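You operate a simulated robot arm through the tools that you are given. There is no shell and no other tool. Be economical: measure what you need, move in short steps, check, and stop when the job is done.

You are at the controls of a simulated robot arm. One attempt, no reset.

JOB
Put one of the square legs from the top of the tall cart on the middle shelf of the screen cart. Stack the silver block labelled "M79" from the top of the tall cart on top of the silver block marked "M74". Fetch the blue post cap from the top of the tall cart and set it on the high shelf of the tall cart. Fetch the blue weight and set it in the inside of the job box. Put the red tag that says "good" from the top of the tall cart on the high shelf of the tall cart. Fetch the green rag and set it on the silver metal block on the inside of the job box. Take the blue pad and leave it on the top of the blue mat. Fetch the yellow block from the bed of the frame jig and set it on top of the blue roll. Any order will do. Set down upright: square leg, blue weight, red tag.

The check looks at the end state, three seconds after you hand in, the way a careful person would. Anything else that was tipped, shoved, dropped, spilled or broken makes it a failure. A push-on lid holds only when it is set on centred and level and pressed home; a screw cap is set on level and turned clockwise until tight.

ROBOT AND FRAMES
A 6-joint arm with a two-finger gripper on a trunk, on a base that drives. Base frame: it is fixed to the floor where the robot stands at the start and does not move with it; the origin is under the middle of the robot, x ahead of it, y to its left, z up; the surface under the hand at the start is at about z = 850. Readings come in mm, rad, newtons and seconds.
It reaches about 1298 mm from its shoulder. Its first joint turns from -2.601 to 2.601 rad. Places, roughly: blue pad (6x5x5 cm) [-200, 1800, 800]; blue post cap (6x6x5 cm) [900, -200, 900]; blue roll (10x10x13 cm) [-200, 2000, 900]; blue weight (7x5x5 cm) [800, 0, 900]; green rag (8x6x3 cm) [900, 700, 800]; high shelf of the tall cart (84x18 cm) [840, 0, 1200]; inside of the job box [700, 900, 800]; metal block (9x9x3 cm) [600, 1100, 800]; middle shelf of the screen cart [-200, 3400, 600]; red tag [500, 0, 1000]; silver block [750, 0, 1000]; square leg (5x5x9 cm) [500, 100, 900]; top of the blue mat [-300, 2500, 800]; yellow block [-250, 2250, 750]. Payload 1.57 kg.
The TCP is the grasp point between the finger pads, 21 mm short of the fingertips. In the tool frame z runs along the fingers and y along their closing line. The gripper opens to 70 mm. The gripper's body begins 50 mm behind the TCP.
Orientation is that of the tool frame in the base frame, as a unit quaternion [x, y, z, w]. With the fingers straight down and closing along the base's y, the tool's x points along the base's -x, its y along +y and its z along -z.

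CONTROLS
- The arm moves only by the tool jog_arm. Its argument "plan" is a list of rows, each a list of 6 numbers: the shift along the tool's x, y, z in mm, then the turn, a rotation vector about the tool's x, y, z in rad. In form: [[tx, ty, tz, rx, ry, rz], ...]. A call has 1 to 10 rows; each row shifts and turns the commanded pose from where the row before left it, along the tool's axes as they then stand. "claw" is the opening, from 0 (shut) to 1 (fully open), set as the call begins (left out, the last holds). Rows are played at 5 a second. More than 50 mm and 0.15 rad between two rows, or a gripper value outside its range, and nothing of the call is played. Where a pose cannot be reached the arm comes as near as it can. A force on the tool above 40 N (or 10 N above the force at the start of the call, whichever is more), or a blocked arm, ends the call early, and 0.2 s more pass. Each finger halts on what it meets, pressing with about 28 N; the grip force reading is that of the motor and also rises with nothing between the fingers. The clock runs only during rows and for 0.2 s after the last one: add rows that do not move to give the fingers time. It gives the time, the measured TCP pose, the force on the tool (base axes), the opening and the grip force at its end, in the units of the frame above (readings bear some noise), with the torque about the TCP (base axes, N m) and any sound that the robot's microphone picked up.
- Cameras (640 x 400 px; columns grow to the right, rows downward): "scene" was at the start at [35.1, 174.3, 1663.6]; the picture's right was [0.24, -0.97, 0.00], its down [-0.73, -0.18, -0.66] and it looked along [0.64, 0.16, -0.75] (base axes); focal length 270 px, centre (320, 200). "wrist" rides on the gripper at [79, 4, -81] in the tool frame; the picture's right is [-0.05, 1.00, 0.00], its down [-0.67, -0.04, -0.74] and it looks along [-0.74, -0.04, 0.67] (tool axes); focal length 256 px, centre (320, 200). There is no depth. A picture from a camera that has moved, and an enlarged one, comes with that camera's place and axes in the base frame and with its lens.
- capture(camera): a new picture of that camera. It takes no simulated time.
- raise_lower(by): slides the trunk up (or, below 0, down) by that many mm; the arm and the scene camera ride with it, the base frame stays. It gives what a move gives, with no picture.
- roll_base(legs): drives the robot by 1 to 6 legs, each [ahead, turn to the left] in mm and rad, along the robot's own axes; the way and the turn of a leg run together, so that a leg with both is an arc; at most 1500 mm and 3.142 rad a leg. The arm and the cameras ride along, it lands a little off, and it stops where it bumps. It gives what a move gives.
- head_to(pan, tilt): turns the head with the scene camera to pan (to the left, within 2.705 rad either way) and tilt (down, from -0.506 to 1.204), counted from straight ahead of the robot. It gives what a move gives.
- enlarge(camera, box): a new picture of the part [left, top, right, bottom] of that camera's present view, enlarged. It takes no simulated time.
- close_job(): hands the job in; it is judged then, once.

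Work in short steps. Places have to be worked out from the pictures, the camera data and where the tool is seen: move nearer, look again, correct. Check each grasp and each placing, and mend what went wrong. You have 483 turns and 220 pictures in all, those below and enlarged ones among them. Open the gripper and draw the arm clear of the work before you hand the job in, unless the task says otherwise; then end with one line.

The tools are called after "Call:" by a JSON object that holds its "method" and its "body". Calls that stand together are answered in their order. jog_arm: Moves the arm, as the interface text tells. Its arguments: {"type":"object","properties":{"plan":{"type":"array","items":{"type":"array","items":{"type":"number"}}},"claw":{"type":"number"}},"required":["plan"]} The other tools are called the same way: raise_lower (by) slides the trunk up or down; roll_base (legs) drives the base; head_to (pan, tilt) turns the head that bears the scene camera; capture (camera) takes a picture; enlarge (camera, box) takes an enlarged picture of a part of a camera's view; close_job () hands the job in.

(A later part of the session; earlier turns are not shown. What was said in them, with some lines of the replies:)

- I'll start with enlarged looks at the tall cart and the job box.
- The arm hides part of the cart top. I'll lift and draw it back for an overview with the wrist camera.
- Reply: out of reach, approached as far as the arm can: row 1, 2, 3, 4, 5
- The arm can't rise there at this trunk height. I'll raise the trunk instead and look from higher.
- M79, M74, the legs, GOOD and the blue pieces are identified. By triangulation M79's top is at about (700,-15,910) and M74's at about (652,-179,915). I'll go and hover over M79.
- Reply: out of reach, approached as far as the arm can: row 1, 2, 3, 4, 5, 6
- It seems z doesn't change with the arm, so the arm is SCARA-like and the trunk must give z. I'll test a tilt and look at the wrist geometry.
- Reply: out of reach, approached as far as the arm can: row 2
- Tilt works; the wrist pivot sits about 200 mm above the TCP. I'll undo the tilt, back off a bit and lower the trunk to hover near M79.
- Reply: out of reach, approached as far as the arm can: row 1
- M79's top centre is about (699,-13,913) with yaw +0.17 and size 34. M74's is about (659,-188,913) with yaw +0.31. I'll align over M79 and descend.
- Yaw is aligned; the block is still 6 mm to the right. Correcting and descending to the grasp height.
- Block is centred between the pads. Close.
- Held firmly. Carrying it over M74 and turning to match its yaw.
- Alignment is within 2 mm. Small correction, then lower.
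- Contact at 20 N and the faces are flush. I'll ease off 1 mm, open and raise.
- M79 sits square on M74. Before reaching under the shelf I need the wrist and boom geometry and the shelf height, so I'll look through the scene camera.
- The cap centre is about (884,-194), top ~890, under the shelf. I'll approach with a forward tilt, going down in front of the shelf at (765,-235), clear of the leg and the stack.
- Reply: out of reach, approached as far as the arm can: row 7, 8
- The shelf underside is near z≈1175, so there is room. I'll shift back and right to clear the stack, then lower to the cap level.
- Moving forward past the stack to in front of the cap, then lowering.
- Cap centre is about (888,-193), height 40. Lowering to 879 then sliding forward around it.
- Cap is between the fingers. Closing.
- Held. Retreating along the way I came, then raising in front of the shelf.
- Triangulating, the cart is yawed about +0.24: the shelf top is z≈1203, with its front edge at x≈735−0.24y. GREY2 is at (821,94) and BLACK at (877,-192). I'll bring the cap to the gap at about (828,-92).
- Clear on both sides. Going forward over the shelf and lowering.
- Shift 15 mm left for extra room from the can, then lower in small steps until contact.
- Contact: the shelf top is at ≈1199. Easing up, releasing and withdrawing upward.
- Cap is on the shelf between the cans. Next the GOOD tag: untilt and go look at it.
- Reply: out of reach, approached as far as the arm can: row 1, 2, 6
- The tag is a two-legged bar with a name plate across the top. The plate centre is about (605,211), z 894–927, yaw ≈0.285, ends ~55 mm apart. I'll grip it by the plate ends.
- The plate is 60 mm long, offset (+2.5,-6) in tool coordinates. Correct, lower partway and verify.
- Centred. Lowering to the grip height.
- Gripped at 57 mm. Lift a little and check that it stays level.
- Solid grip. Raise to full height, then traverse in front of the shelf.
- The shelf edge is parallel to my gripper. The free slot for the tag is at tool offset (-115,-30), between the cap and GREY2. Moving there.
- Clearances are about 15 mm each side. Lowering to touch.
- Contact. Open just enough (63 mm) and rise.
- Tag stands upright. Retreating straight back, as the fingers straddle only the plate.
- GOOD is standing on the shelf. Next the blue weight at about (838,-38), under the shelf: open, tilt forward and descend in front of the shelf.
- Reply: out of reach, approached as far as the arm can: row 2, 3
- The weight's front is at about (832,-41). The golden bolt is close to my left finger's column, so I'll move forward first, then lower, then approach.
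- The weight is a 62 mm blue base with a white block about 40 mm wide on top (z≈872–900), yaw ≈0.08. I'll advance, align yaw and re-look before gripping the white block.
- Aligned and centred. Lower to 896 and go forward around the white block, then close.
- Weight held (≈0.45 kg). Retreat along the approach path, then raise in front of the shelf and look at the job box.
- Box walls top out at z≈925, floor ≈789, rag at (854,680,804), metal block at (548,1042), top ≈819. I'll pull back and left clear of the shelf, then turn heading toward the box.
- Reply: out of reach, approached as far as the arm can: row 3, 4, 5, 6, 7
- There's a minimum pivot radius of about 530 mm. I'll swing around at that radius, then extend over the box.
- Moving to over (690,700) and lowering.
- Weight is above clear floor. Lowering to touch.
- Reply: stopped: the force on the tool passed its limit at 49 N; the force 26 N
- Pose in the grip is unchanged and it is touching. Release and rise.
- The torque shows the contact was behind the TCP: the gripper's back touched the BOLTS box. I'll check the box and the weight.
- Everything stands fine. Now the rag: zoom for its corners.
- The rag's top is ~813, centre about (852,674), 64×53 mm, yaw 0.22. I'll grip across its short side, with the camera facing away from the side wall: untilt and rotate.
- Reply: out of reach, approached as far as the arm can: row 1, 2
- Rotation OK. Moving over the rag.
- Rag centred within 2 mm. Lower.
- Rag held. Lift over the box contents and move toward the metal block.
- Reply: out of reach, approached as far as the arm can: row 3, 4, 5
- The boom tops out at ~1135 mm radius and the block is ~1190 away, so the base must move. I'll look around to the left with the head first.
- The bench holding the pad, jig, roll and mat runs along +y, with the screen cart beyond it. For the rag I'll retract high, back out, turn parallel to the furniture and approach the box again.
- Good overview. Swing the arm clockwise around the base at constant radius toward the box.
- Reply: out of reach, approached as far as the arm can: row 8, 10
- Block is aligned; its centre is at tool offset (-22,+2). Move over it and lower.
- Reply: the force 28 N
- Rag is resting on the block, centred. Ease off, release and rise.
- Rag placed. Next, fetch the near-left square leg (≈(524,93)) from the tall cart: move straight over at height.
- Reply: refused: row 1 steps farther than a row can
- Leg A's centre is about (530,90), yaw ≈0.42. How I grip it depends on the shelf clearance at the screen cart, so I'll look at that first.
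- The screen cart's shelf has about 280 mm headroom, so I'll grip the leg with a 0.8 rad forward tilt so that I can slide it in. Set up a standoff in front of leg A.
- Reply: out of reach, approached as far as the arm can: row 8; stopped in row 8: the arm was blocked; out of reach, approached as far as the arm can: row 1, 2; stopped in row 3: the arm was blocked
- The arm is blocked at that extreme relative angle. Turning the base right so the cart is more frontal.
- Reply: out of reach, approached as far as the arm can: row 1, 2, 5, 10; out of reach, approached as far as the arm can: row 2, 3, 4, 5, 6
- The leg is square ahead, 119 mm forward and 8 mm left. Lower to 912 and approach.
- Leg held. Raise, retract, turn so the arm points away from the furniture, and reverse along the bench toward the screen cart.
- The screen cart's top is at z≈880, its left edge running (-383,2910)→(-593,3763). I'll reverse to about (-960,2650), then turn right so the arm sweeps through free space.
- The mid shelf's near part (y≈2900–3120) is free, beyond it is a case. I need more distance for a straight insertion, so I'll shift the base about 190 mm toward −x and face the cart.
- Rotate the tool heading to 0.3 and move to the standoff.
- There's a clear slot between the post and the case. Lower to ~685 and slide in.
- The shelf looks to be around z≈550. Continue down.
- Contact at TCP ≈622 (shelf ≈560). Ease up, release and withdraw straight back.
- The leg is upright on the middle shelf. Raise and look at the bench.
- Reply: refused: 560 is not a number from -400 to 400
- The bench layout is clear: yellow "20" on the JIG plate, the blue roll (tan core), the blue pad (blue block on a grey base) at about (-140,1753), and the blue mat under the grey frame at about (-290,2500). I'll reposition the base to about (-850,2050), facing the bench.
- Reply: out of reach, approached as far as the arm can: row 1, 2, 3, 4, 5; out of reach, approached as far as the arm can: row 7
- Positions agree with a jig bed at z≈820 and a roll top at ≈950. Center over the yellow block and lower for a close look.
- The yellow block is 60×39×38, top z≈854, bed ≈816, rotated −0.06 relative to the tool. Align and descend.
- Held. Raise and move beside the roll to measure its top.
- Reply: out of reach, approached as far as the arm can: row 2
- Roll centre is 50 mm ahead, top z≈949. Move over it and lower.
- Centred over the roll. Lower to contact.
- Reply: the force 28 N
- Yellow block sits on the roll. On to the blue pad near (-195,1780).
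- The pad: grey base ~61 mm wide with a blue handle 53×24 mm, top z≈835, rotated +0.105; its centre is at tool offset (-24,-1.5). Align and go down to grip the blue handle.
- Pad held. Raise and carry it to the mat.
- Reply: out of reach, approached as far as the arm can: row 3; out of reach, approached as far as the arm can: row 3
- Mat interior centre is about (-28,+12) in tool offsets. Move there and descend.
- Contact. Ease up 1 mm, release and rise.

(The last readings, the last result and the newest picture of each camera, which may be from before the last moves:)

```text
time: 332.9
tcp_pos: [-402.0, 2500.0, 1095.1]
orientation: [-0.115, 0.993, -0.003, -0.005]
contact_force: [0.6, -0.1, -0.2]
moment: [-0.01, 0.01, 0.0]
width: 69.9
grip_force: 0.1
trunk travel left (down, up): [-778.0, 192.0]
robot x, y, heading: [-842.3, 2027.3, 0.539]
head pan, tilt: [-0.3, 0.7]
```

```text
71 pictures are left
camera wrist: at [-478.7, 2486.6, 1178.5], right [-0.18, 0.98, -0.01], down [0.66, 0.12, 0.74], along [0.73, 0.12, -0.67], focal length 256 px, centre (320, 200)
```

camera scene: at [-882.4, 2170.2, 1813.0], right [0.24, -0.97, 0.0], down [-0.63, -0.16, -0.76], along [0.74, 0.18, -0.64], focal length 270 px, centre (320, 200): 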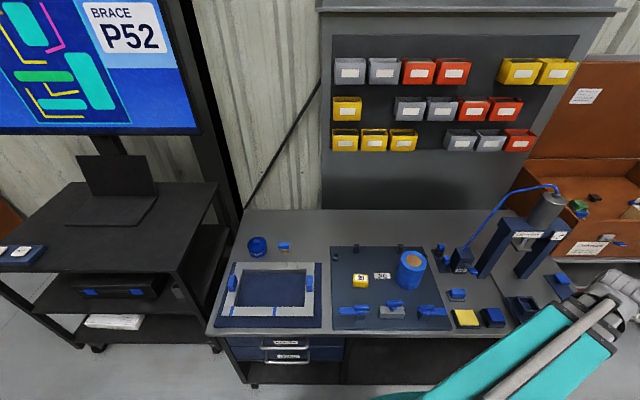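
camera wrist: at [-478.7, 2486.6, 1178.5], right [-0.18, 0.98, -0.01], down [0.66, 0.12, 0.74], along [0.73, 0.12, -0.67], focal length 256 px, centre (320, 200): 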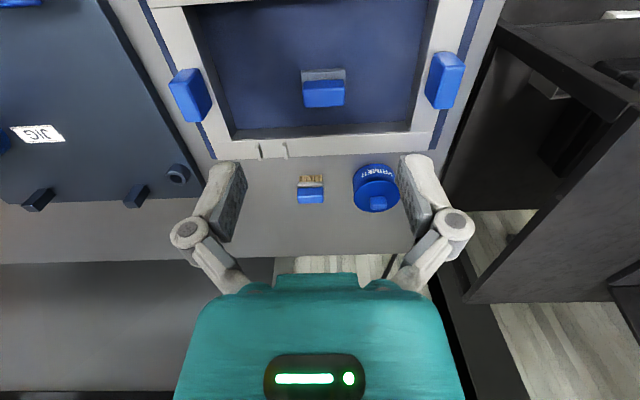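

Pad is on the mat inside the frame. Swing the arm away from the bench and check the cart, box and bench from here.

Call:
{"method": "roll_base", "body": {"legs": [[0, 1.2]]}}

Call:
{"method": "head_to", "body": {"pan": -2.5, "tilt": 0.35}}

Call:
{"method": "capture", "body": {"camera": "scene"}}

```text
time: 337.6
tcp_pos: [-1105.9, 2615.8, 1097.0]
orientation: [-0.645, 0.764, -0.006, -0.002]
contact_force: [0.8, -0.7, -0.3]
moment: [-0.01, 0.03, 0.0]
width: 69.9
grip_force: 0.0
trunk travel left (down, up): [-778.0, 192.0]
robot x, y, heading: [-819.6, 2034.3, 1.714]
head pan, tilt: [-0.3, 0.7]
```

```text
time: 339.7
tcp_pos: [-1106.5, 2615.2, 1096.8]
orientation: [-0.645, 0.764, -0.007, -0.002]
contact_force: [0.3, 0.5, 0.7]
moment: [0.01, -0.01, 0.01]
width: 70.2
grip_force: 0.1
trunk travel left (down, up): [-778.0, 192.0]
robot x, y, heading: [-818.6, 2026.2, 1.712]
head pan, tilt: [-2.499, 0.351]
```

```text
70 pictures are left
camera scene: at [-914.4, 1898.7, 1803.9], right [-0.71, -0.71, 0.0], down [-0.24, 0.24, -0.94], along [0.66, -0.67, -0.34], focal length 270 px, centre (320, 200)
```

scene: 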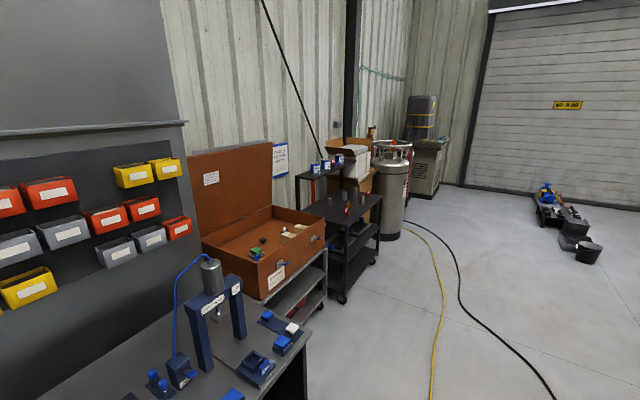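

Call:
{"method": "enlarge", "body": {"camera": "scene", "box": [280, 140, 400, 230]}}

Call:
{"method": "enlarge", "body": {"camera": "scene", "box": [200, 190, 330, 290]}}

Call:
{"method": "head_to", "body": {"pan": -1.4, "tilt": 0.75}}

Call:
{"method": "capture", "body": {"camera": "scene"}}

```text
4.44 times, centred on (340, 185) of scene
camera zoom: at [-914.4, 1898.7, 1803.9], right [-0.71, -0.71, 0.0], down [-0.24, 0.24, -0.94], along [0.66, -0.67, -0.34], focal length 1200 px, centre (231, 267)
```

zoom: 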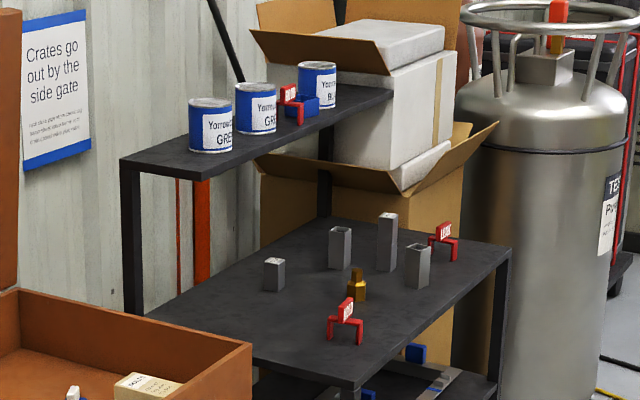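

```text
4.00 times, centred on (265, 240) of scene
camera zoom: at [-914.4, 1898.7, 1803.9], right [-0.71, -0.71, 0.0], down [-0.24, 0.24, -0.94], along [0.66, -0.67, -0.34], focal length 1080 px, centre (540, 40)
```

zoom: 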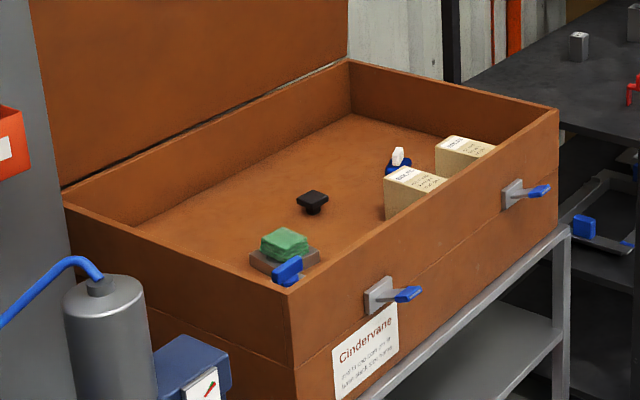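

```text
time: 341.0
tcp_pos: [-1106.1, 2614.2, 1095.9]
orientation: [-0.645, 0.764, -0.006, -0.002]
contact_force: [0.4, 0.3, 0.3]
moment: [-0.01, 0.0, 0.0]
width: 69.8
grip_force: 0.1
trunk travel left (down, up): [-778.0, 192.0]
robot x, y, heading: [-819.7, 2028.4, 1.713]
head pan, tilt: [-1.4, 0.75]
```

```text
67 pictures are left
camera scene: at [-901.2, 1990.0, 1768.3], right [0.31, -0.95, 0.0], down [-0.65, -0.21, -0.73], along [0.7, 0.22, -0.68], focal length 270 px, centre (320, 200)
```

scene: 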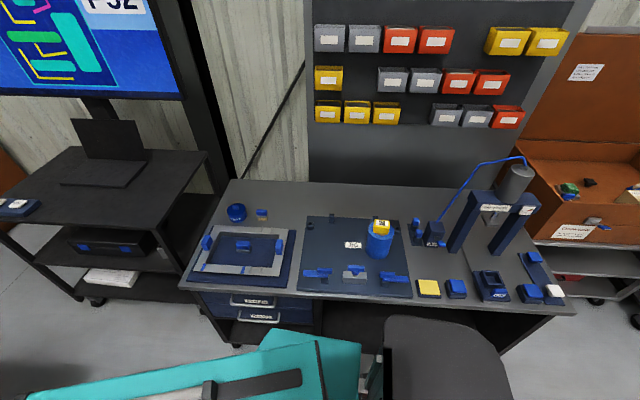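

All eight placements are visible and stable, the gripper is open and the arm is clear. Handing in.

Call:
{"method": "close_job", "body": {}}

```text
The job is handed in.
```

I finished all eight placements, checked each one by camera after releasing it, and handed the job in with the gripper open and the arm clear. While I was setting down the blue weight, the gripper pressed on one of the BOLTS boxes in the job box. It showed no sign of having moved when I looked afterward.
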